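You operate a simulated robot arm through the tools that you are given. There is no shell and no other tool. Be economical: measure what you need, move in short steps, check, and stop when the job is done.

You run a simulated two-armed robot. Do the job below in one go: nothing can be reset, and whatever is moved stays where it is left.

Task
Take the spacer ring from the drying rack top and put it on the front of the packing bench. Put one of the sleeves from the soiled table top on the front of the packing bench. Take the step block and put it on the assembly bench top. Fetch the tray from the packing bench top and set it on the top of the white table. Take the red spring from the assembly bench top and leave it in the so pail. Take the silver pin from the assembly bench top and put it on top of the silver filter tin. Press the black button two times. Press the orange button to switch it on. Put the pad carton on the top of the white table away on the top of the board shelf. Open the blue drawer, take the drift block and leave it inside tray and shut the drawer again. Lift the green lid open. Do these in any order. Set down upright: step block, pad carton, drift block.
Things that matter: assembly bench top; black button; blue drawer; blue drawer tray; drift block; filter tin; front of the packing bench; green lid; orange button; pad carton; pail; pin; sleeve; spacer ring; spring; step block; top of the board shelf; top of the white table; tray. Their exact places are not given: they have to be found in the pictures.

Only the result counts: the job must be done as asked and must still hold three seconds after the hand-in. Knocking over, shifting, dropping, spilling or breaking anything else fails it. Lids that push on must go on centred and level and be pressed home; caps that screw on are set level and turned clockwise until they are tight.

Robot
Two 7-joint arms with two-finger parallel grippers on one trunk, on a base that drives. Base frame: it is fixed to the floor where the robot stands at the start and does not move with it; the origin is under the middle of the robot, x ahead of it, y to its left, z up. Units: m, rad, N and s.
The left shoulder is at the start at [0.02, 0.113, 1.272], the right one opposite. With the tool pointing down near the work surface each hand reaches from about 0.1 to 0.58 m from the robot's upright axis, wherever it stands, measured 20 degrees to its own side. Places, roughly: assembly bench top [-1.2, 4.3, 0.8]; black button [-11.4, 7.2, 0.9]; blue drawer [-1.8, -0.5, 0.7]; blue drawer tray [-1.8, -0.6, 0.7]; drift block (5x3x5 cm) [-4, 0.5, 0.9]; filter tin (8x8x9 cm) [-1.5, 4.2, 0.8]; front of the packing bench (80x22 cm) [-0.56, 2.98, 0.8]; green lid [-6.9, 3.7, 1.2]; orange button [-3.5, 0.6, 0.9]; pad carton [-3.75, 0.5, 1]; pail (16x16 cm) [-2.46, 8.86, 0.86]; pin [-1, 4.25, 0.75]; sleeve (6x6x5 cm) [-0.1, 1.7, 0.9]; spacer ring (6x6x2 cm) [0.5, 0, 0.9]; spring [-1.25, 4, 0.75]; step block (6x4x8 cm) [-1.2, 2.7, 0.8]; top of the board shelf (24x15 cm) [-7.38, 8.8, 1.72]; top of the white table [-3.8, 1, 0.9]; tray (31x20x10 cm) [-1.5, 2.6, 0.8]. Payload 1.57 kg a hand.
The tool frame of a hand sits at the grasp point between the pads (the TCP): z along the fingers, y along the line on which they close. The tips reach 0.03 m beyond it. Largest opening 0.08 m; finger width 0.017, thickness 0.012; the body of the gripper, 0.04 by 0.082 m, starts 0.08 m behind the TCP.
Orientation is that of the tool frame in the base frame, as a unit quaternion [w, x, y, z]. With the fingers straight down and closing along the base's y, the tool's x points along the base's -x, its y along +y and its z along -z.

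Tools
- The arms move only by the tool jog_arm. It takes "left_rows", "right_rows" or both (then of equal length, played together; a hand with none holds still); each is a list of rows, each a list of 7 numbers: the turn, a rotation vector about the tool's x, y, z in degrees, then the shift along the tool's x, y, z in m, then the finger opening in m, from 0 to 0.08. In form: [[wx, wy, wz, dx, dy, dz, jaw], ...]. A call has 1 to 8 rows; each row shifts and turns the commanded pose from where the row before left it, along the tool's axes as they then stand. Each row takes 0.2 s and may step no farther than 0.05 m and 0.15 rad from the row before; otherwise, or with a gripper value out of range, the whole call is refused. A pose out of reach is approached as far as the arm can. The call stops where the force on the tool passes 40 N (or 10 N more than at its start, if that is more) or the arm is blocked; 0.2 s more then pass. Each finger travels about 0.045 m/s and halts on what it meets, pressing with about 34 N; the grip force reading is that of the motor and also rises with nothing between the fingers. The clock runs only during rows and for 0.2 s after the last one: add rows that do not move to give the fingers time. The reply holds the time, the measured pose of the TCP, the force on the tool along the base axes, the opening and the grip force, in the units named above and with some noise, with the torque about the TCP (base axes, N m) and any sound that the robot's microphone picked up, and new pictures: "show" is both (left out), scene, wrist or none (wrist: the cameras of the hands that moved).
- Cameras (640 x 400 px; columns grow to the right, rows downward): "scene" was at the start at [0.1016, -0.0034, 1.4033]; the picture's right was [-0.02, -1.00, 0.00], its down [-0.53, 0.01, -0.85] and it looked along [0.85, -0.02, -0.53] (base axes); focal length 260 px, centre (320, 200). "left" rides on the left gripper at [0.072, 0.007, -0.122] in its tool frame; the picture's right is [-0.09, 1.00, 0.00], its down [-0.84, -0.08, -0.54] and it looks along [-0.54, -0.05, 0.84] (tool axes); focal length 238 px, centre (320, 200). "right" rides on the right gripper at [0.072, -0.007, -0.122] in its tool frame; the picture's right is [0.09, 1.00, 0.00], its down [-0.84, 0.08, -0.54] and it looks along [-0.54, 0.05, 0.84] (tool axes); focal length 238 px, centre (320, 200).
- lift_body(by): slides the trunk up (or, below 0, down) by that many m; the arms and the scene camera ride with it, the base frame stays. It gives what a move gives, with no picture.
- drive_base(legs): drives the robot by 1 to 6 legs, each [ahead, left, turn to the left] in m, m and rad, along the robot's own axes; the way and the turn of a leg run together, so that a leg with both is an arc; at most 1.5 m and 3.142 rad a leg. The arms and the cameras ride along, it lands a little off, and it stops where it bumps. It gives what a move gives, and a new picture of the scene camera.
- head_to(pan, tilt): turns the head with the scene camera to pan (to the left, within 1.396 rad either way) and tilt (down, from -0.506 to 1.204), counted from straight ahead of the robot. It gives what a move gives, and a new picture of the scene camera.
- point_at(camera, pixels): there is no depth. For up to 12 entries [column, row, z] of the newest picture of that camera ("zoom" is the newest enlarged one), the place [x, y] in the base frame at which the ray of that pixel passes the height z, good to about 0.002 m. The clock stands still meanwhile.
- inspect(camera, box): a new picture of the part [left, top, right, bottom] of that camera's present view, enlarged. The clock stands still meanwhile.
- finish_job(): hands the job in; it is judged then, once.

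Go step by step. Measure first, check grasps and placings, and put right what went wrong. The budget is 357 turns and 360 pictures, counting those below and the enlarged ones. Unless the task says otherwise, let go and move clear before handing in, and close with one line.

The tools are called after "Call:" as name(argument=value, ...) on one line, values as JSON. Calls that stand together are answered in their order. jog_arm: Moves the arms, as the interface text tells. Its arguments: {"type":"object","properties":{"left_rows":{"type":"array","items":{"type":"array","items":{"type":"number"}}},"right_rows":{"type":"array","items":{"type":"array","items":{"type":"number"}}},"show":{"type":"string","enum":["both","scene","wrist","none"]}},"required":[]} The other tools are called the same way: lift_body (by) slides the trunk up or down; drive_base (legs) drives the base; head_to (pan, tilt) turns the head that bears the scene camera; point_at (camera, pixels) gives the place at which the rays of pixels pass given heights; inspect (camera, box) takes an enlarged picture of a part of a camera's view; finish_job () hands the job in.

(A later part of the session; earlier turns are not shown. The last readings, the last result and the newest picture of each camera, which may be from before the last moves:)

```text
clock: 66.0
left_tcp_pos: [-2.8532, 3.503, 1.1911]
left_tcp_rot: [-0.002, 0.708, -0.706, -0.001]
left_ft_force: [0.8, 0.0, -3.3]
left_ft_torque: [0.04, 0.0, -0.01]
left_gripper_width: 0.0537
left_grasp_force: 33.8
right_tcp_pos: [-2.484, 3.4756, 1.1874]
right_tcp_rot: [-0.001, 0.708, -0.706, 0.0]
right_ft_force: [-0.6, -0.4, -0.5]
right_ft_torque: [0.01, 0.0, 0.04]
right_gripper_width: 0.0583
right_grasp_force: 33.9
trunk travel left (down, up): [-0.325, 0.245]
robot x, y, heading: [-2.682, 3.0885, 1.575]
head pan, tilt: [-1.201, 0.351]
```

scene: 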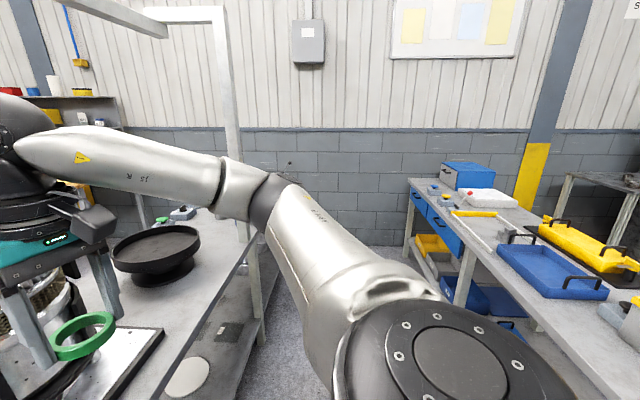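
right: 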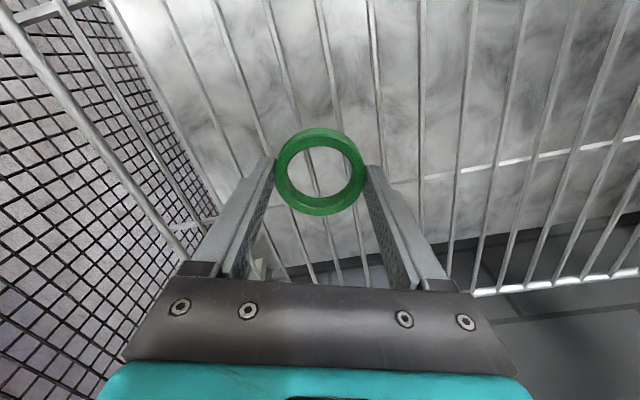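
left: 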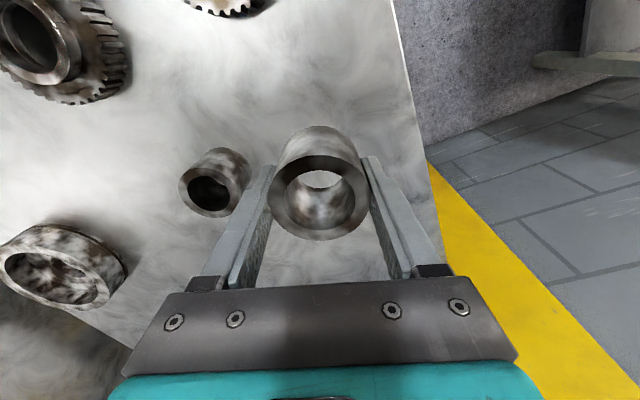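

The aisle is about 1.1 m wide and runs at ~0.3 rad, and the tray and step block are near its packing-bench edge. I turn into the aisle and drive along it.

Call:
drive_base(legs=[[-0.15, 0, 0], [0, 0, -1.275]])

Call:
head_to(pan=0.0, tilt=0.4)

```text
clock: 70.5
left_tcp_pos: [-2.3424, 3.2284, 1.192]
left_tcp_rot: [0.002, -0.162, 0.987, 0.0]
left_ft_force: [0.2, 0.2, -4.5]
left_ft_torque: [-0.04, -0.04, 0.01]
left_gripper_width: 0.0536
left_grasp_force: 33.8
right_tcp_pos: [-2.25, 2.8678, 1.1875]
right_tcp_rot: [0.0, -0.163, 0.987, -0.001]
right_ft_force: [-0.3, -0.2, -0.6]
right_ft_torque: [0.03, 0.03, 0.02]
right_gripper_width: 0.0583
right_grasp_force: 34.6
trunk travel left (down, up): [-0.325, 0.245]
robot x, y, heading: [-2.6814, 2.9335, 0.326]
head pan, tilt: [-1.201, 0.351]
```

scene: 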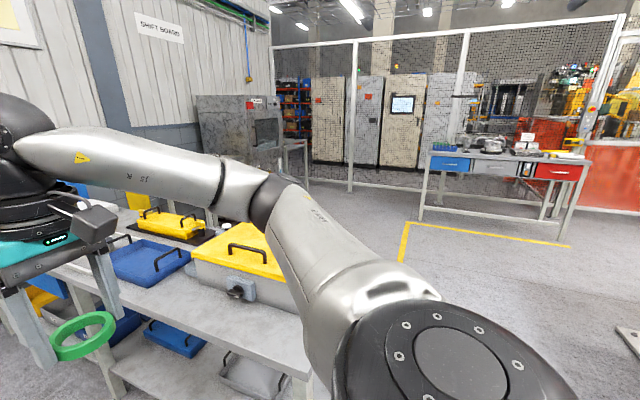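

```text
clock: 71.9
left_tcp_pos: [-2.3419, 3.2275, 1.1914]
left_tcp_rot: [0.003, -0.162, 0.987, -0.001]
left_ft_force: [1.4, 0.0, -4.3]
left_ft_torque: [0.0, -0.01, 0.03]
left_gripper_width: 0.0535
left_grasp_force: 34.2
right_tcp_pos: [-2.25, 2.8688, 1.1865]
right_tcp_rot: [0.0, -0.162, 0.987, 0.0]
right_ft_force: [-0.3, 0.3, 0.3]
right_ft_torque: [0.02, 0.03, 0.02]
right_gripper_width: 0.0584
right_grasp_force: 34.0
trunk travel left (down, up): [-0.325, 0.245]
robot x, y, heading: [-2.6842, 2.9308, 0.33]
head pan, tilt: [0.0, 0.4]
```

scene: 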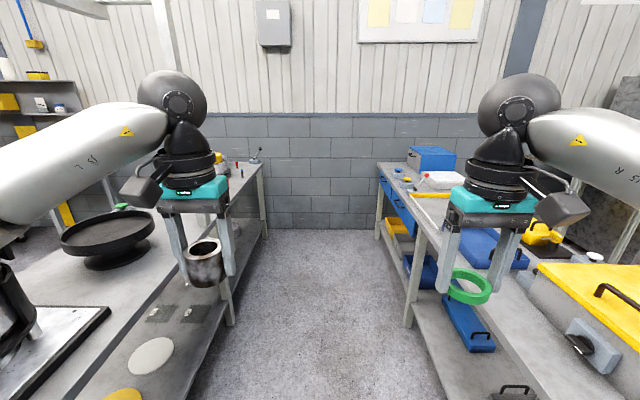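

The aisle is straight and clear ahead (columns 265–378). I drive 2.0 m down it and turn right to face the packing bench.

Call:
drive_base(legs=[[1.0, 0, -0.01], [0.95, 0, -0.01], [0, 0, -1.56]])

Call:
head_to(pan=0.0, tilt=0.7)

```text
clock: 85.6
left_tcp_pos: [-0.5375, 3.1997, 1.1913]
left_tcp_rot: [0.001, 0.599, 0.8, -0.002]
left_ft_force: [-0.2, 0.5, -4.2]
left_ft_torque: [0.01, 0.0, 0.03]
left_gripper_width: 0.0533
left_grasp_force: 34.3
right_tcp_pos: [-0.8987, 3.1222, 1.1865]
right_tcp_rot: [0.0, 0.598, 0.801, 0.0]
right_ft_force: [-0.2, 0.7, -1.2]
right_ft_torque: [-0.01, 0.0, -0.01]
right_gripper_width: 0.0582
right_grasp_force: 34.3
trunk travel left (down, up): [-0.325, 0.245]
robot x, y, heading: [-0.8165, 3.5538, -1.28]
head pan, tilt: [0.0, 0.4]
```

scene: 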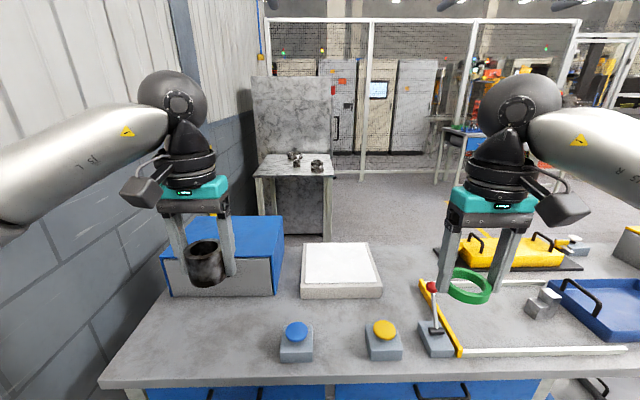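

```text
clock: 86.4
left_tcp_pos: [-0.5374, 3.1979, 1.1912]
left_tcp_rot: [0.001, 0.6, 0.8, -0.002]
left_ft_force: [0.4, 0.2, -4.7]
left_ft_torque: [0.02, -0.01, 0.01]
left_gripper_width: 0.0534
left_grasp_force: 34.1
right_tcp_pos: [-0.899, 3.1219, 1.1864]
right_tcp_rot: [0.0, 0.598, 0.801, 0.0]
right_ft_force: [-0.3, 0.3, -0.2]
right_ft_torque: [0.01, 0.02, -0.03]
right_gripper_width: 0.0583
right_grasp_force: 34.3
trunk travel left (down, up): [-0.325, 0.245]
robot x, y, heading: [-0.8199, 3.5549, -1.281]
head pan, tilt: [0.0, 0.7]
```

scene: 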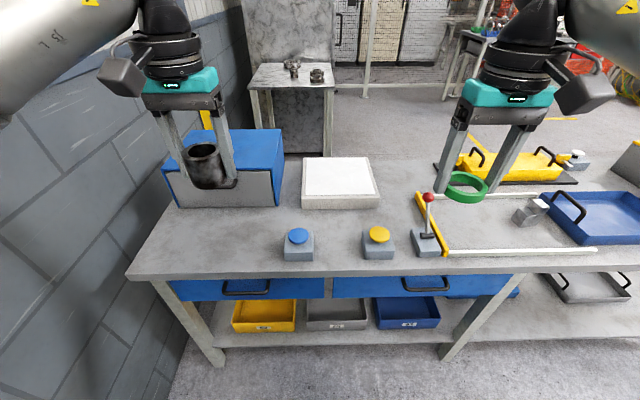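

Call:
point_at(camera="scene", pixels=[[220, 240, 0.75], [220, 240, 0.8], [337, 240, 0.75], [337, 240, 0.8], [300, 210, 0.8], [128, 280, 0.78], [520, 273, 0.78], [337, 270, 0.8], [220, 270, 0.8], [255, 225, 0.8]])

Call:
inspect(camera="left", box=[0, 0, 640, 400])

Call:
inspect(camera="right", box=[0, 0, 640, 400])

```text
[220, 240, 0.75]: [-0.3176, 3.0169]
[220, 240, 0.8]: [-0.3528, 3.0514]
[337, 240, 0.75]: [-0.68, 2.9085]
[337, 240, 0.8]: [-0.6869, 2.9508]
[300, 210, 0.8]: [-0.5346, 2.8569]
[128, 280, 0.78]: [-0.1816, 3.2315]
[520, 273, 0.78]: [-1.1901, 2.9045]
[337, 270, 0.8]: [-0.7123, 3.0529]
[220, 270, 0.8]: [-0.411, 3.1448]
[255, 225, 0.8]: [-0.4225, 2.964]
```

```text
1.00 times, centred on (320, 200) of left (not enlarged: the box is as wide or as high as the picture)
```

zoom: 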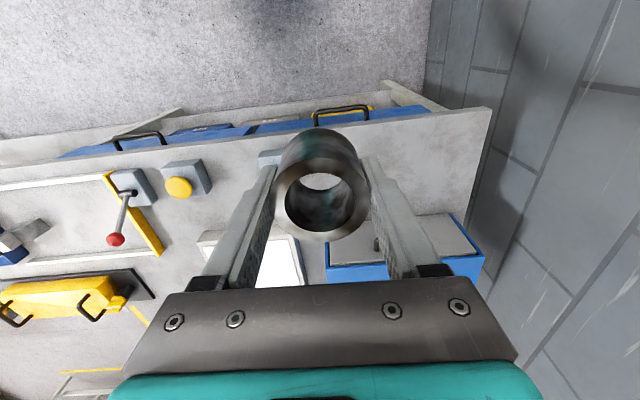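

```text
1.00 times, centred on (320, 200) of right (not enlarged: the box is as wide or as high as the picture)
```

zoom: 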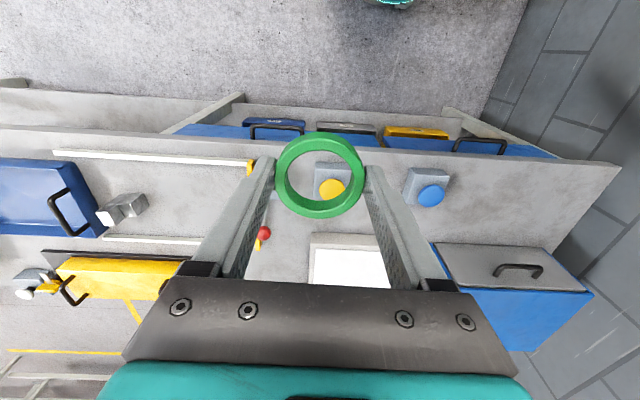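

The strip is clear left of the blue button (230,235) and between the buttons (337,240). I drive closer so both hands reach.

Call:
drive_base(legs=[[0.2, 0.1, 0]])

```text
clock: 88.1
left_tcp_pos: [-0.3861, 3.0427, 1.1919]
left_tcp_rot: [0.001, 0.598, 0.801, -0.002]
left_ft_force: [0.3, -1.0, -5.0]
left_ft_torque: [0.0, -0.01, 0.0]
left_gripper_width: 0.0534
left_grasp_force: 33.8
right_tcp_pos: [-0.7485, 2.9643, 1.187]
right_tcp_rot: [0.0, 0.598, 0.801, 0.001]
right_ft_force: [0.3, -0.6, 0.6]
right_ft_torque: [0.03, -0.02, 0.01]
right_gripper_width: 0.0584
right_grasp_force: 33.7
trunk travel left (down, up): [-0.325, 0.245]
robot x, y, heading: [-0.6675, 3.3981, -1.278]
head pan, tilt: [0.0, 0.7]
```

scene: 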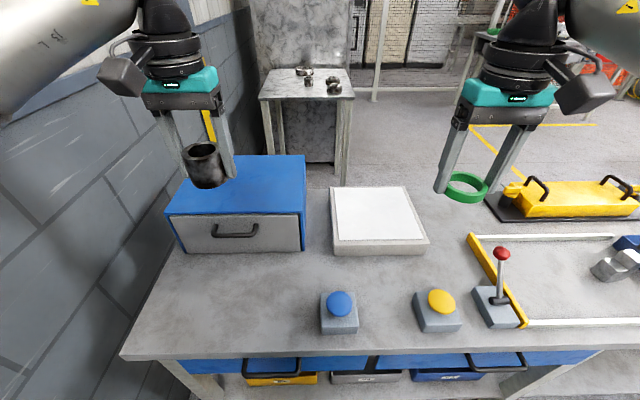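

Call:
point_at(camera="scene", pixels=[[122, 357, 0.78], [122, 357, 0.83], [355, 333, 0.8], [416, 330, 0.8], [355, 333, 0.83], [416, 330, 0.83], [322, 333, 0.8], [235, 250, 0.8], [425, 250, 0.8]])

```text
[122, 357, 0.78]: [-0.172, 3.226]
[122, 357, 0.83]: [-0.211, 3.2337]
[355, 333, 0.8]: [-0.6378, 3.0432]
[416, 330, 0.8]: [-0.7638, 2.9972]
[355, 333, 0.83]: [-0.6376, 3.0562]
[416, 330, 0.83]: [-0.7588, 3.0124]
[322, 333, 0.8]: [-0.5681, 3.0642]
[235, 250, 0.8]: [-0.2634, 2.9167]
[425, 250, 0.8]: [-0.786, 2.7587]
```

Bench top is about 0.78. I lower both hands together toward the strip, stopping above it.

Call:
jog_arm(left_rows=[[0, 0, 0, 0, 0, 0.045, 0.04], [0, 0, 0, 0, 0, 0.045, 0.04], [0, 0, 0, 0, 0, 0.045, 0.04], [0, 0, 0, 0, 0, 0.045, 0.04], [0, 0, 0, 0, 0, 0.045, 0.04], [0, 0, 0, 0, 0, 0.045, 0.04], [0, 0, 0, 0, 0, 0.045, 0.04], [0, 0, 0, 0, 0, 0.03, 0.04]], right_rows=[[0, 0, 0, -0.034, 0.031, 0.01, 0.045], [0, 0, 0, -0.034, 0.031, 0.01, 0.045], [0, 0, 0, 0, 0, 0.045, 0.045], [0, 0, 0, 0, 0, 0.045, 0.045], [0, 0, 0, 0, 0, 0.045, 0.045], [0, 0, 0, 0, 0, 0.045, 0.045], [0, 0, 0, 0, 0, 0.045, 0.045], [0, 0, 0, 0, 0, 0.045, 0.045]], show="both")

```text
clock: 89.9
left_tcp_pos: [-0.3887, 3.0389, 0.8436]
left_tcp_rot: [0.002, 0.599, 0.8, -0.001]
left_ft_force: [0.1, -0.7, -3.1]
left_ft_torque: [0.01, 0.0, 0.0]
left_gripper_width: 0.0535
left_grasp_force: 34.4
right_tcp_pos: [-0.6696, 2.9185, 0.8959]
right_tcp_rot: [0.001, 0.598, 0.802, -0.001]
right_ft_force: [0.4, -0.5, -0.4]
right_ft_torque: [0.02, 0.01, -0.03]
right_gripper_width: 0.0582
right_grasp_force: 33.9
trunk travel left (down, up): [-0.325, 0.245]
robot x, y, heading: [-0.663, 3.3931, -1.28]
head pan, tilt: [0.0, 0.7]
```

scene: 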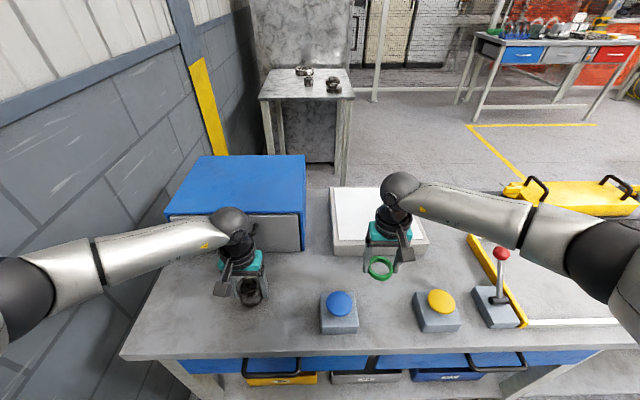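
right: 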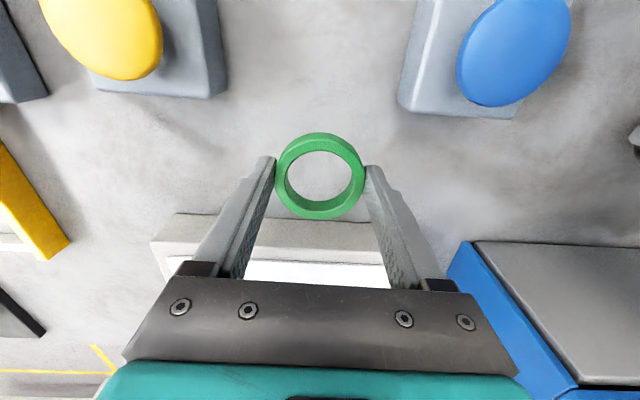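
left: 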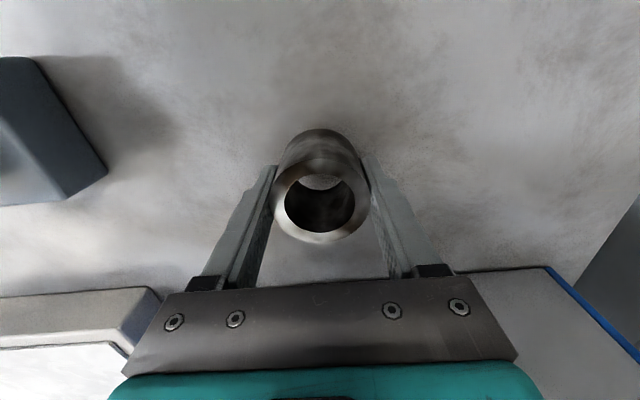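

Call:
jog_arm(left_rows=[[0, 0, 0, 0, 0, 0.008, 0.04], [0, 0, 0, 0, 0, 0.006, 0.04], [0, 0, 0, 0, 0, 0.006, 0.04], [0, 0, 0, 0, 0, 0.006, 0.04], [0, 0, 0, 0, 0, 0.006, 0.04]], show="none")

Call:
jog_arm(right_rows=[[0, 0, 0, 0, 0, 0.03, 0.045], [0, 0, 0, 0, 0, 0.03, 0.045], [0, 0, 0, 0, 0, 0.008, 0.045], [0, 0, 0, 0, 0, 0.006, 0.045], [0, 0, 0, 0, 0, 0.006, 0.045], [0, 0, 0, 0, 0, 0.006, 0.045]], show="none")

```text
clock: 90.8
left_tcp_pos: [-0.3873, 3.0377, 0.8307]
left_tcp_rot: [0.003, 0.599, 0.801, -0.004]
left_ft_force: [-2.6, 7.2, 15.9]
left_ft_torque: [0.47, -0.43, 0.2]
left_gripper_width: 0.0532
left_grasp_force: 34.4
right_tcp_pos: [-0.6692, 2.9201, 0.8971]
right_tcp_rot: [0.001, 0.597, 0.802, -0.001]
right_ft_force: [0.2, -0.1, 0.3]
right_ft_torque: [0.02, 0.0, 0.01]
right_gripper_width: 0.0584
right_grasp_force: 34.2
trunk travel left (down, up): [-0.325, 0.245]
robot x, y, heading: [-0.664, 3.3958, -1.277]
head pan, tilt: [0.0, 0.7]
stopped in row 4 (left hand): the force on the tool passed its limit at 48 N (the readings are from after the stop); the commanded pose is now the measured one
```

```text
clock: 91.8
left_tcp_pos: [-0.3885, 3.0388, 0.8309]
left_tcp_rot: [0.005, 0.599, 0.801, -0.004]
left_ft_force: [-1.6, 9.1, 14.9]
left_ft_torque: [0.53, -0.44, 0.27]
left_gripper_width: 0.0535
left_grasp_force: 33.9
right_tcp_pos: [-0.6683, 2.9202, 0.8307]
right_tcp_rot: [0.0, 0.599, 0.801, 0.0]
right_ft_force: [-2.2, 3.5, 11.7]
right_ft_torque: [0.06, 0.46, -0.24]
right_gripper_width: 0.0582
right_grasp_force: 33.8
trunk travel left (down, up): [-0.325, 0.245]
robot x, y, heading: [-0.6646, 3.3978, -1.278]
head pan, tilt: [0.0, 0.7]
stopped in row 5 (right hand): the force on the tool passed its limit at 49 N (the readings are from after the stop); the commanded pose is now the measured one
```

Both are on the bench (0.80). I open both and lift away.

Call:
jog_arm(left_rows=[[0, 0, 0, 0, 0, -0.001, 0.06], [0, 0, 0, 0, 0, 0, 0.075], [0, 0, 0, 0, 0, 0, 0.075], [0, 0, 0, 0, 0, -0.04, 0.075], [0, 0, 0, 0, 0, -0.045, 0.08], [0, 0, 0, 0, 0, -0.045, 0.08], [0, 0, 0, 0, 0, -0.045, 0.08]], right_rows=[[0, 0, 0, 0, 0, -0.001, 0.065], [0, 0, 0, 0, 0, 0, 0.075], [0, 0, 0, 0, 0, 0, 0.075], [0, 0, 0, 0, 0, -0.04, 0.075], [0, 0, 0, 0, 0, -0.045, 0.08], [0, 0, 0, 0, 0, -0.045, 0.08], [0, 0, 0, 0, 0, -0.045, 0.08]], show="scene")

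```text
clock: 93.4
left_tcp_pos: [-0.3868, 3.0392, 1.006]
left_tcp_rot: [0.004, 0.599, 0.801, -0.005]
left_ft_force: [-0.2, 0.5, -0.1]
left_ft_torque: [0.0, 0.0, 0.02]
left_gripper_width: 0.08
left_grasp_force: 0.0
right_tcp_pos: [-0.6672, 2.9175, 1.0033]
right_tcp_rot: [0.0, 0.598, 0.801, 0.0]
right_ft_force: [1.5, 0.9, -0.2]
right_ft_torque: [0.01, -0.02, -0.01]
right_gripper_width: 0.0799
right_grasp_force: 0.0
trunk travel left (down, up): [-0.325, 0.245]
robot x, y, heading: [-0.6653, 3.3935, -1.274]
head pan, tilt: [0.0, 0.7]
```

scene: 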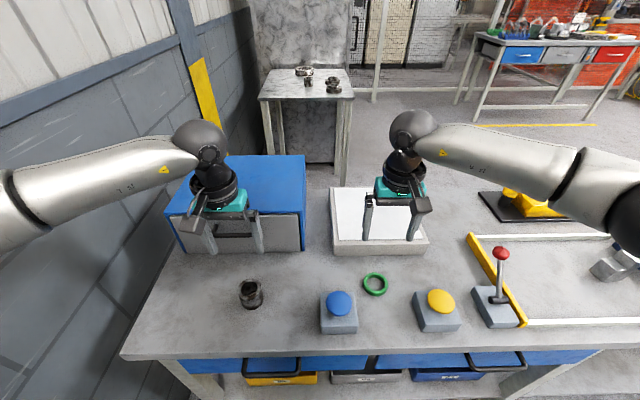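

Ring and sleeve stand in the strip. I raise the hands and measure the step block at (615,265).

Call:
point_at(camera="scene", pixels=[[615, 268, 0.8], [615, 268, 0.84]])

Call:
jog_arm(left_rows=[[0, 0, 0, 0.02, 0, -0.045, 0.08], [0, 0, 0, 0.02, -0.01, -0.045, 0.08], [0, 0, 0, 0.02, -0.01, -0.045, 0.08], [0, 0, 0, 0.02, -0.01, -0.045, 0.08]], right_rows=[[0, 0, 0, 0.02, 0, -0.045, 0.08], [0, 0, 0, 0.03, -0.02, -0.035, 0.08], [0, 0, 0, 0.02, -0.03, -0.035, 0.08], [0, 0, 0, 0.02, -0.03, -0.035, 0.08]], show="none")

Call:
drive_base(legs=[[0, -0.5, 0]])

```text
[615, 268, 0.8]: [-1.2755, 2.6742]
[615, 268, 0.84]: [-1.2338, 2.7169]
```

```text
refused: row 2 steps farther than a row can; nothing moved
```

```text
clock: 96.4
left_tcp_pos: [-0.8758, 2.8908, 1.0034]
left_tcp_rot: [0.005, 0.599, 0.801, -0.006]
left_ft_force: [0.1, -0.5, -0.2]
left_ft_torque: [0.0, 0.0, 0.03]
left_gripper_width: 0.0802
left_grasp_force: 0.1
right_tcp_pos: [-1.157, 2.7711, 1.0047]
right_tcp_rot: [-0.001, 0.599, 0.801, 0.0]
right_ft_force: [0.1, 0.4, 1.0]
right_ft_torque: [0.04, 0.0, 0.0]
right_gripper_width: 0.0799
right_grasp_force: 0.1
trunk travel left (down, up): [-0.325, 0.245]
robot x, y, heading: [-1.1539, 3.2474, -1.276]
head pan, tilt: [0.0, 0.7]
```

scene: 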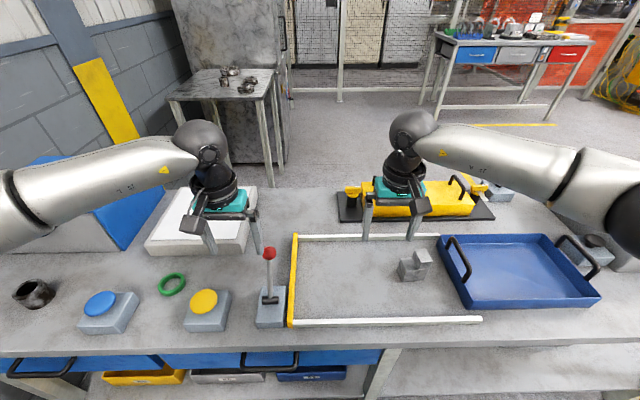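

Call:
inspect(camera="scene", box=[370, 230, 470, 300])

Call:
inspect(camera="right", box=[0, 0, 640, 400])

```text
5.71 times, centred on (420, 265) of scene
```

zoom: 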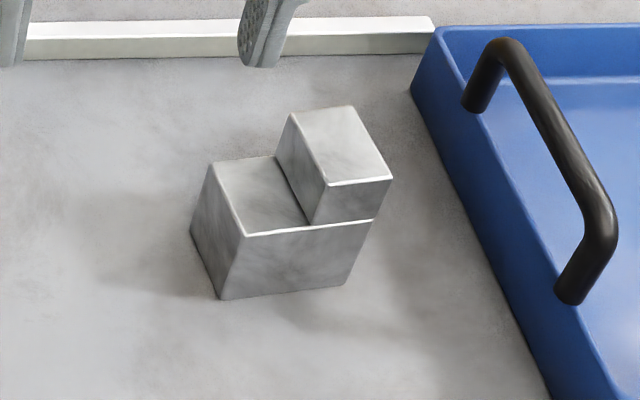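

```text
1.00 times, centred on (320, 200) of right (not enlarged: the box is as wide or as high as the picture)
```

zoom: 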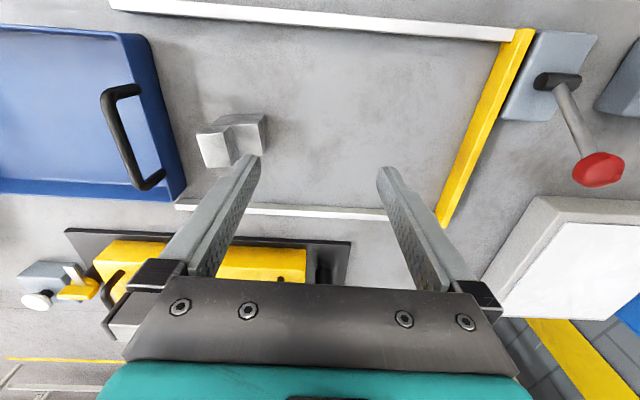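

Call:
point_at(camera="zoom", pixels=[[320, 200, 0.8]])

Call:
point_at(camera="scene", pixels=[[402.5, 282, 0.8], [424.5, 280, 0.8], [397.5, 270.5, 0.8], [418, 279, 0.8], [400, 283, 0.82]])

Call:
point_at(camera="right", pixels=[[205, 167, 0.88], [228, 165, 0.88], [197, 136, 0.88], [268, 146, 0.84], [232, 128, 0.84], [262, 115, 0.84]])

```text
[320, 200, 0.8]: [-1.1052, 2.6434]
```

```text
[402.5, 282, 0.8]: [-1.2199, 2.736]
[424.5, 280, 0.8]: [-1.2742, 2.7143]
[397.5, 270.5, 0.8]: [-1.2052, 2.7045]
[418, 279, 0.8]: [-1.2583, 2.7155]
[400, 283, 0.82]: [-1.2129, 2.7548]
```

```text
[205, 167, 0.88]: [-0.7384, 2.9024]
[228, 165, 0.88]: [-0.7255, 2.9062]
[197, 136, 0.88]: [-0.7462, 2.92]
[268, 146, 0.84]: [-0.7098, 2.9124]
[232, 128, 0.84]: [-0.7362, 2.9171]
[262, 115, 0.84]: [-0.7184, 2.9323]
```

The step block centre is about (-1.24, 2.707), turned some 5° from the robot. I raise both hands, then shift the robot slightly right.

Call:
jog_arm(left_rows=[[0, 0, 0, 0.01, 0, -0.045, 0.08], [0, 0, 0, 0.01, 0, -0.045, 0.08], [0, 0, 0, 0.01, 0, -0.045, 0.08], [0, 0, 0, 0.01, 0, -0.045, 0.08]], right_rows=[[0, 0, 0, 0.01, 0, -0.045, 0.08], [0, 0, 0, 0, 0, -0.045, 0.08], [0, 0, 0, 0, 0, 0, 0.08], [0, 0, 0, 0, 0, 0, 0.08]], show="none")

Call:
drive_base(legs=[[0.04, -0.1, 0]])

Call:
inspect(camera="right", box=[0, 0, 640, 400])

```text
clock: 97.4
left_tcp_pos: [-0.8898, 2.9333, 1.1864]
left_tcp_rot: [0.005, 0.599, 0.801, -0.005]
left_ft_force: [0.7, 0.0, -0.9]
left_ft_torque: [-0.01, -0.01, 0.02]
left_gripper_width: 0.08
left_grasp_force: 0.0
right_tcp_pos: [-1.1595, 2.7813, 1.0955]
right_tcp_rot: [0.0, 0.598, 0.801, 0.0]
right_ft_force: [0.0, -0.5, -1.3]
right_ft_torque: [0.02, -0.03, -0.03]
right_gripper_width: 0.08
right_grasp_force: 0.0
trunk travel left (down, up): [-0.325, 0.245]
robot x, y, heading: [-1.1535, 3.2495, -1.273]
head pan, tilt: [0.0, 0.7]
```

```text
clock: 98.6
left_tcp_pos: [-0.9719, 2.8666, 1.1851]
left_tcp_rot: [0.004, 0.598, 0.801, -0.006]
left_ft_force: [0.2, 0.4, 0.2]
left_ft_torque: [0.03, 0.0, -0.02]
left_gripper_width: 0.0802
left_grasp_force: 0.1
right_tcp_pos: [-1.2393, 2.7128, 1.0935]
right_tcp_rot: [0.001, 0.597, 0.802, 0.0]
right_ft_force: [-0.8, -0.5, -0.5]
right_ft_torque: [0.02, -0.02, 0.0]
right_gripper_width: 0.0801
right_grasp_force: 0.0
trunk travel left (down, up): [-0.325, 0.245]
robot x, y, heading: [-1.2385, 3.1798, -1.276]
head pan, tilt: [0.0, 0.7]
```

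scene: 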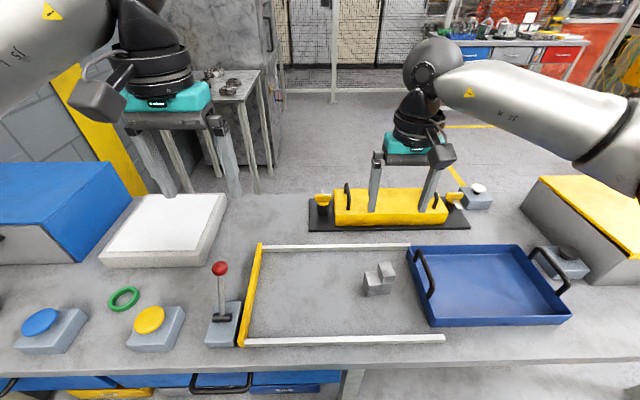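

```text
1.00 times, centred on (320, 200) of right (not enlarged: the box is as wide or as high as the picture)
```

zoom: 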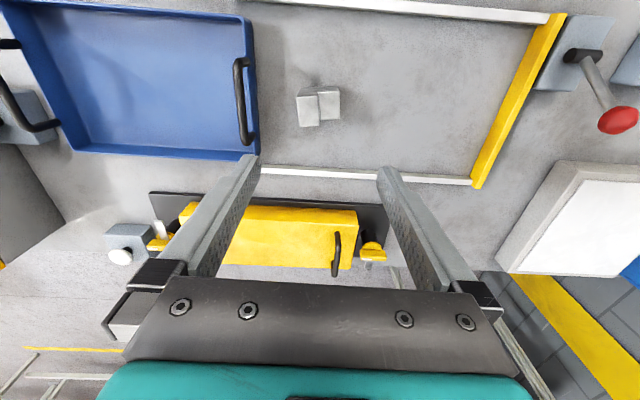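

Call:
jog_arm(right_rows=[[0, 0, -5, 0.006, 0, 0.045, 0.08], [0, 0, 0, 0, 0, 0.045, 0.08], [0, 0, 0, 0, 0, 0.045, 0.08], [0, 0, 0, 0, 0, 0.01, 0.08]], show="wrist")

```text
clock: 99.6
left_tcp_pos: [-0.9695, 2.8683, 1.1856]
left_tcp_rot: [0.005, 0.599, 0.801, -0.005]
left_ft_force: [0.2, 0.4, 0.6]
left_ft_torque: [0.01, 0.01, 0.01]
left_gripper_width: 0.0801
left_grasp_force: 0.0
right_tcp_pos: [-1.242, 2.7187, 0.9507]
right_tcp_rot: [0.0, 0.562, 0.827, 0.0]
right_ft_force: [-0.5, 0.6, 0.4]
right_ft_torque: [-0.02, 0.0, 0.0]
right_gripper_width: 0.0799
right_grasp_force: 0.0
trunk travel left (down, up): [-0.325, 0.245]
robot x, y, heading: [-1.2364, 3.1799, -1.278]
head pan, tilt: [0.0, 0.7]
```

right: 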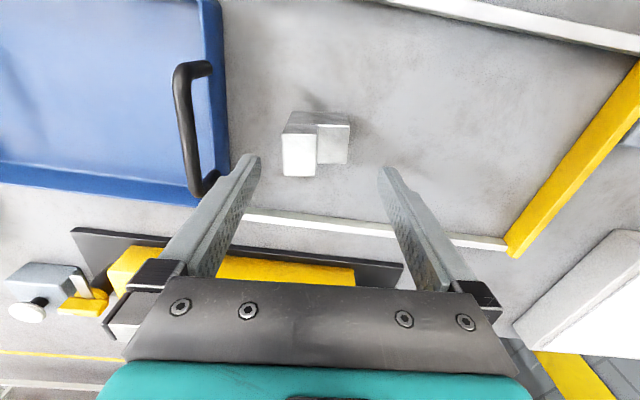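

Call:
point_at(camera="right", pixels=[[283, 136, 0.88], [317, 134, 0.88], [284, 177, 0.88], [316, 177, 0.88], [350, 125, 0.84], [347, 164, 0.84]])

```text
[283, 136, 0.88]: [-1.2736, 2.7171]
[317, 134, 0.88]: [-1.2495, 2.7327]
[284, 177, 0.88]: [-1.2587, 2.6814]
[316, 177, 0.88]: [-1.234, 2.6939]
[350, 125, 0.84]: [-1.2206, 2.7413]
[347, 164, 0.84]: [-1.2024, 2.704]
```

Call:
jog_arm(right_rows=[[0, 0, -1.5, -0.008, 0, 0.04, 0.08], [0, 0, 0, 0, 0, 0.04, 0.08], [0, 0, 0, 0, 0, 0.033, 0.08], [0, 0, 0, 0, 0, 0, 0.06], [0, 0, 0, 0, 0, 0, 0.05], [0, 0, 0, 0, 0, 0, 0.05], [0, 0, 0, 0, 0, 0, 0.05], [0, 0, 0, 0, 0, -0.04, 0.05]], show="wrist")

```text
clock: 101.4
left_tcp_pos: [-0.9707, 2.867, 1.1856]
left_tcp_rot: [0.005, 0.599, 0.801, -0.005]
left_ft_force: [-0.5, 0.4, -0.3]
left_ft_torque: [0.04, 0.0, -0.03]
left_gripper_width: 0.08
left_grasp_force: 0.1
right_tcp_pos: [-1.2398, 2.7101, 0.8748]
right_tcp_rot: [-0.001, 0.551, 0.834, 0.0]
right_ft_force: [0.6, 1.1, -11.2]
right_ft_torque: [-0.01, -0.03, 0.02]
right_gripper_width: 0.0596
right_grasp_force: 34.0
trunk travel left (down, up): [-0.325, 0.245]
robot x, y, heading: [-1.2348, 3.1823, -1.277]
head pan, tilt: [0.0, 0.7]
```

right: 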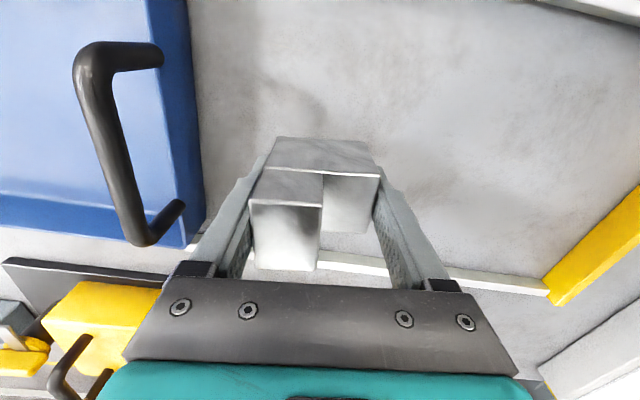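

Block held (0.0596, 11 N). I lift it, back off and turn round to the assembly bench.

Call:
jog_arm(right_rows=[[0, 0, 2, 0.0, 0, -0.047, 0.05], [0, 0, 2, 0.0, 0, -0.047, 0.05], [0, 0, 2.5, 0, 0, -0.047, 0.05], [0, 0, 0, 0, 0, -0.047, 0.05], [0, 0, 0, 0, 0, -0.047, 0.05], [0, 0, 0, 0, 0, -0.047, 0.05], [0, 0, 0, 0.045, 0, 0, 0.05]], show="none")

Call:
drive_base(legs=[[-0.25, 0, 0], [0, 0, 3.14]])

```text
clock: 103.0
left_tcp_pos: [-0.9731, 2.8669, 1.1857]
left_tcp_rot: [0.004, 0.599, 0.801, -0.005]
left_ft_force: [-0.1, -0.3, -0.1]
left_ft_torque: [-0.01, -0.03, 0.01]
left_gripper_width: 0.0796
left_grasp_force: 0.1
right_tcp_pos: [-1.2537, 2.7536, 1.1603]
right_tcp_rot: [0.0, 0.598, 0.801, 0.0]
right_ft_force: [0.1, 0.7, -10.9]
right_ft_torque: [0.02, -0.05, 0.01]
right_gripper_width: 0.0601
right_grasp_force: 33.9
trunk travel left (down, up): [-0.325, 0.245]
robot x, y, heading: [-1.2379, 3.1846, -1.276]
head pan, tilt: [0.0, 0.7]
```

```text
clock: 112.1
left_tcp_pos: [-1.5738, 3.7358, 1.1858]
left_tcp_rot: [-0.006, 0.8, -0.6, -0.005]
left_ft_force: [1.0, 0.2, 0.2]
left_ft_torque: [-0.01, -0.01, -0.02]
left_gripper_width: 0.0801
left_grasp_force: 0.1
right_tcp_pos: [-1.2916, 3.8498, 1.1601]
right_tcp_rot: [0.0, 0.801, -0.599, 0.0]
right_ft_force: [0.3, 0.0, -10.6]
right_ft_torque: [-0.05, 0.02, 0.03]
right_gripper_width: 0.0601
right_grasp_force: 34.3
trunk travel left (down, up): [-0.325, 0.245]
robot x, y, heading: [-1.3114, 3.4234, 1.862]
head pan, tilt: [0.0, 0.7]
```

scene: 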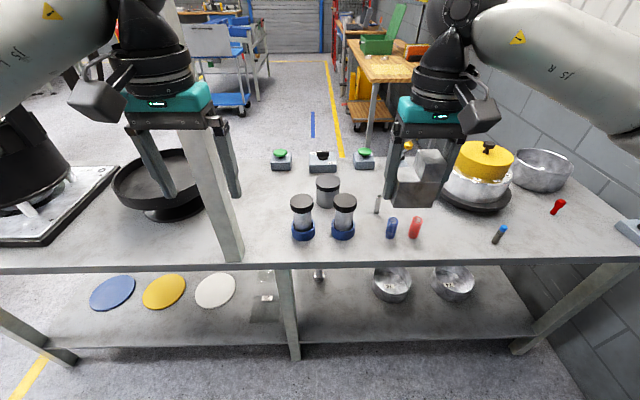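

The assembly bench shows tins (303,218),(345,218),(327,190), small items near (391,228),(415,228),(377,204),(499,235),(557,207). I zoom in.

Call:
inspect(camera="scene", box=[270, 140, 430, 250])

Call:
inspect(camera="scene", box=[430, 140, 630, 265])

```text
3.64 times, centred on (350, 195) of scene
```

zoom: 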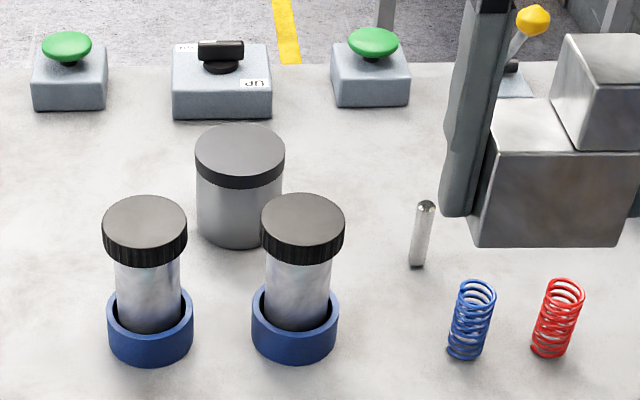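

```text
3.20 times, centred on (530, 202) of scene
```

zoom: 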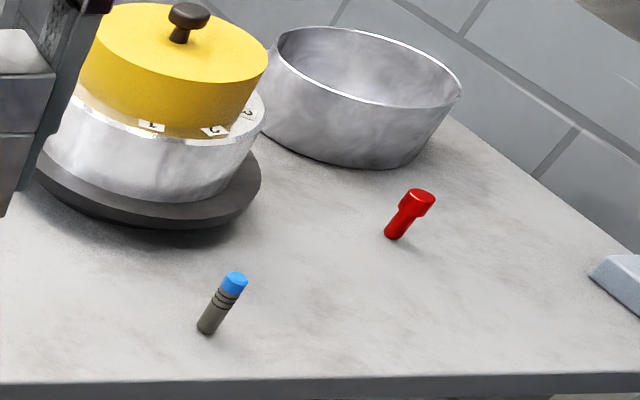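

Call:
point_at(camera="scene", pixels=[[376, 212, 0.8], [409, 238, 0.8], [388, 239, 0.8], [326, 210, 0.8], [303, 238, 0.8], [345, 238, 0.8], [495, 243, 0.8], [553, 213, 0.8], [450, 235, 0.8], [326, 181, 0.89], [640, 262, 0.8], [245, 270, 0.8]])

```text
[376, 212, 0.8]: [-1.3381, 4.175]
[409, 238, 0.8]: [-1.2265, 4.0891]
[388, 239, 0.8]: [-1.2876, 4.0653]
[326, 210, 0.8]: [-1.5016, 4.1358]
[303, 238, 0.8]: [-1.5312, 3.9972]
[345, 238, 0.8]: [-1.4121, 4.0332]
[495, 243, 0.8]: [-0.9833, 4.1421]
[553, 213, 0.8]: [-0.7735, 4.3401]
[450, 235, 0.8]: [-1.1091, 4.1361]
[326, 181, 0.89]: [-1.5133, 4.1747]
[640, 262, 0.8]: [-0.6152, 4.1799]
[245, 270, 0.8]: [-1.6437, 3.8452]
```

Silver pin is at (376,212), red spring at (409,238), silver filter tin at (326,195). I move so the right hand can set the step block at free spot (-1.105, 4.09).

Call:
drive_base(legs=[[0.14, -0.2, 0]])

```text
clock: 113.9
left_tcp_pos: [-1.4264, 3.9257, 1.1869]
left_tcp_rot: [-0.005, 0.801, -0.598, -0.004]
left_ft_force: [-0.1, -0.1, 0.3]
left_ft_torque: [0.01, -0.01, 0.02]
left_gripper_width: 0.0803
left_grasp_force: 0.0
right_tcp_pos: [-1.1452, 4.0396, 1.159]
right_tcp_rot: [0.0, 0.802, -0.597, 0.001]
right_ft_force: [0.1, 1.2, -9.7]
right_ft_torque: [-0.06, 0.03, 0.0]
right_gripper_width: 0.0599
right_grasp_force: 33.6
trunk travel left (down, up): [-0.325, 0.245]
robot x, y, heading: [-1.1604, 3.6081, 1.867]
head pan, tilt: [0.0, 0.7]
```

scene: 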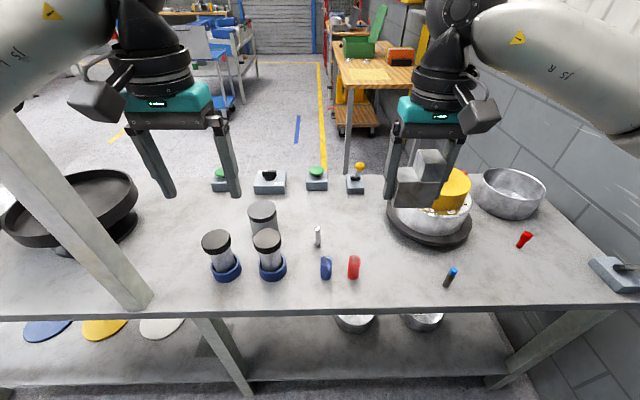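

Call:
point_at(camera="scene", pixels=[[405, 270, 0.8], [353, 278, 0.8], [325, 278, 0.8], [448, 286, 0.8], [317, 247, 0.8], [262, 210, 0.89], [405, 306, 0.8], [410, 240, 0.8]])

```text
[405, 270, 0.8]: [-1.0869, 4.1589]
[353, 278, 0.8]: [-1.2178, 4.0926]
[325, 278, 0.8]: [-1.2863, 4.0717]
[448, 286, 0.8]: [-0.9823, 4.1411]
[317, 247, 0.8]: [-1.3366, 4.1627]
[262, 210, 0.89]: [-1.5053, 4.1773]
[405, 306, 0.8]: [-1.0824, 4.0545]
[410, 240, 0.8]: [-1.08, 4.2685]
```

Call:
jog_arm(right_rows=[[0, 0, 0, -0.032, -0.033, 0.01, 0.05], [0, 0, 0, -0.032, -0.033, 0.01, 0.05], [0, 0, 0, 0, 0, 0.048, 0.05], [0, 0, 0, 0, 0, 0.048, 0.05], [0, 0, 0, 0, 0, 0.048, 0.05], [0, 0, 0, 0, 0, 0.048, 0.05], [0, 0, 0, 0, 0, 0.048, 0.05], [0, 0, 0, 0, 0, 0.03, 0.05]], show="both")

```text
clock: 115.7
left_tcp_pos: [-1.4275, 3.9246, 1.1862]
left_tcp_rot: [-0.005, 0.801, -0.599, -0.004]
left_ft_force: [-0.3, -0.4, -0.3]
left_ft_torque: [0.01, 0.0, -0.01]
left_gripper_width: 0.08
left_grasp_force: 0.1
right_tcp_pos: [-1.0995, 4.1195, 0.8687]
right_tcp_rot: [0.0, 0.802, -0.598, 0.0]
right_ft_force: [-0.2, -0.3, -10.3]
right_ft_torque: [-0.04, 0.02, -0.01]
right_gripper_width: 0.06
right_grasp_force: 34.0
trunk travel left (down, up): [-0.325, 0.245]
robot x, y, heading: [-1.1627, 3.6125, 1.864]
head pan, tilt: [0.0, 0.7]
```

scene: 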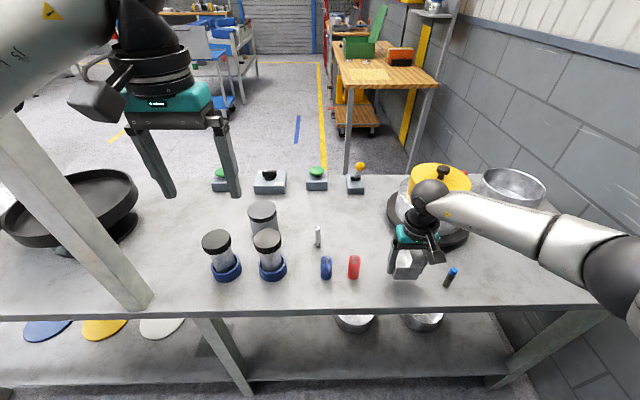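
right: 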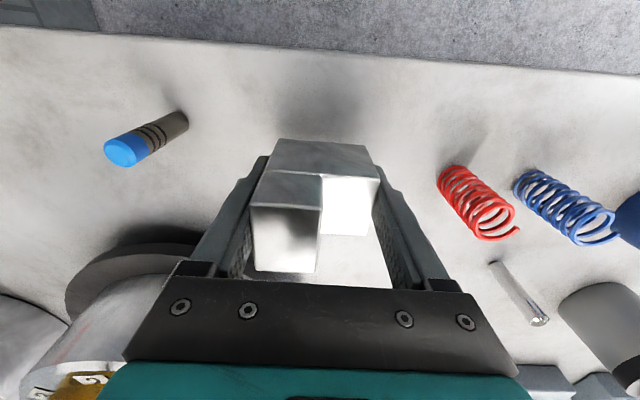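

Call:
jog_arm(right_rows=[[0, 0, 0, 0, 0, 0.02, 0.05], [0, 0, 0, 0, 0, 0.006, 0.05], [0, 0, 0, 0, 0, 0.005, 0.05], [0, 0, 0, 0, 0, 0.004, 0.05], [0, 0, 0, 0, 0, 0.004, 0.05]], show="none")

```text
clock: 116.9
left_tcp_pos: [-1.4271, 3.9227, 1.187]
left_tcp_rot: [-0.006, 0.801, -0.599, -0.005]
left_ft_force: [0.2, 0.5, -0.2]
left_ft_torque: [0.01, -0.02, 0.02]
left_gripper_width: 0.0799
left_grasp_force: 0.1
right_tcp_pos: [-1.1014, 4.12, 0.8349]
right_tcp_rot: [-0.002, 0.801, -0.598, -0.003]
right_ft_force: [3.0, -5.5, 20.1]
right_ft_torque: [-0.4, -0.21, 0.29]
right_gripper_width: 0.0599
right_grasp_force: 34.2
trunk travel left (down, up): [-0.325, 0.245]
robot x, y, heading: [-1.1607, 3.6096, 1.863]
head pan, tilt: [0.0, 0.7]
```

Contact with upward 30 N at z 0.835, so it rests on the bench. I release and lift.

Call:
jog_arm(right_rows=[[0, 0, 0, 0, 0, -0.002, 0.07], [0, 0, 0, 0, 0, 0, 0.08], [0, 0, 0, 0, 0, 0, 0.08], [0, 0, 0, 0, 0, -0.045, 0.08], [0, 0, 0, 0, 0, -0.045, 0.08], [0, 0, 0, 0, 0, -0.045, 0.08], [0, 0, 0, 0, 0, -0.045, 0.08]], show="both")

```text
clock: 118.5
left_tcp_pos: [-1.4269, 3.9224, 1.1864]
left_tcp_rot: [-0.006, 0.801, -0.598, -0.005]
left_ft_force: [-0.3, 0.4, 0.3]
left_ft_torque: [0.02, -0.04, -0.01]
left_gripper_width: 0.0802
left_grasp_force: 0.0
right_tcp_pos: [-1.1037, 4.1198, 1.0164]
right_tcp_rot: [0.001, 0.802, -0.597, 0.001]
right_ft_force: [-0.1, -0.2, -0.8]
right_ft_torque: [0.01, -0.05, 0.0]
right_gripper_width: 0.0799
right_grasp_force: 0.0
trunk travel left (down, up): [-0.325, 0.245]
robot x, y, heading: [-1.1577, 3.6074, 1.863]
head pan, tilt: [0.0, 0.7]
```

scene: 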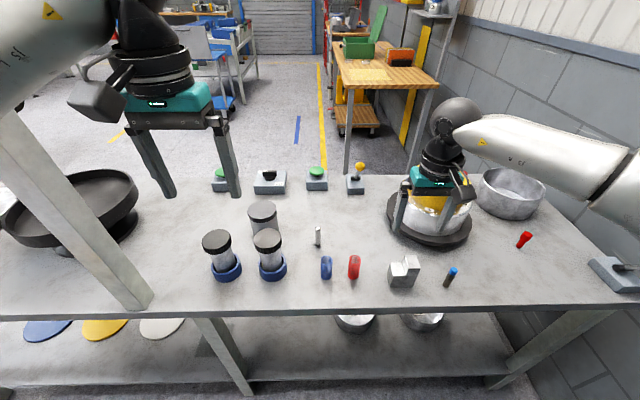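
right: 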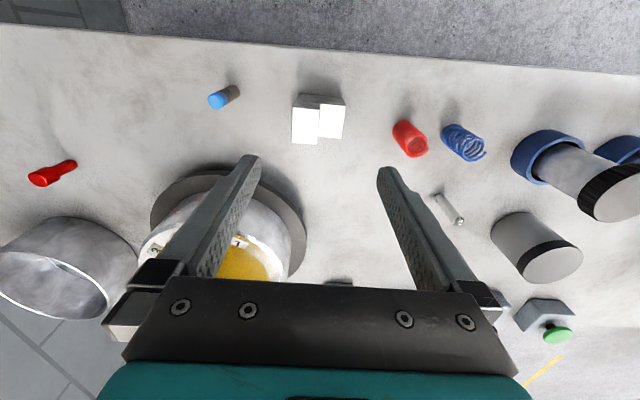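

The step block stands well. Before going for the pin I check the gantry post near the left arm: I look left.

Call:
point_at(camera="scene", pixels=[[151, 293, 0.8], [120, 310, 0.8], [105, 310, 0.8]])

Call:
head_to(pan=0.8, tilt=0.4)

```text
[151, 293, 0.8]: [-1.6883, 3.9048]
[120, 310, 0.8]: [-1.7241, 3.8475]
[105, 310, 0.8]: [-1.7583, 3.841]
```

```text
clock: 119.6
left_tcp_pos: [-1.4263, 3.9243, 1.1865]
left_tcp_rot: [-0.006, 0.802, -0.598, -0.005]
left_ft_force: [-0.1, -0.1, -0.4]
left_ft_torque: [0.02, 0.05, 0.0]
left_gripper_width: 0.0802
left_grasp_force: 0.0
right_tcp_pos: [-1.1032, 4.1195, 1.0162]
right_tcp_rot: [0.0, 0.802, -0.597, 0.0]
right_ft_force: [0.5, 1.0, 0.6]
right_ft_torque: [0.05, -0.02, 0.0]
right_gripper_width: 0.0802
right_grasp_force: 0.1
trunk travel left (down, up): [-0.325, 0.245]
robot x, y, heading: [-1.1626, 3.6122, 1.865]
head pan, tilt: [0.799, 0.4]
```

scene: 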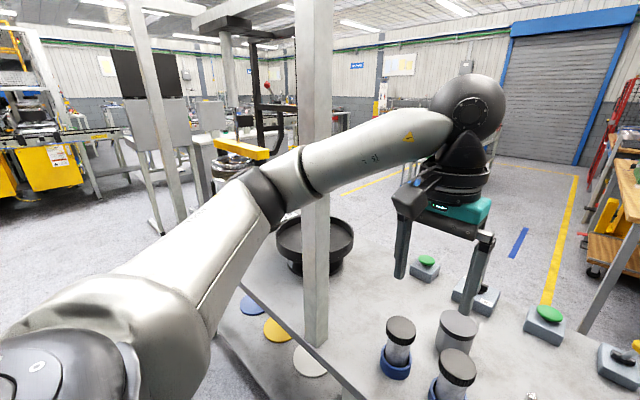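

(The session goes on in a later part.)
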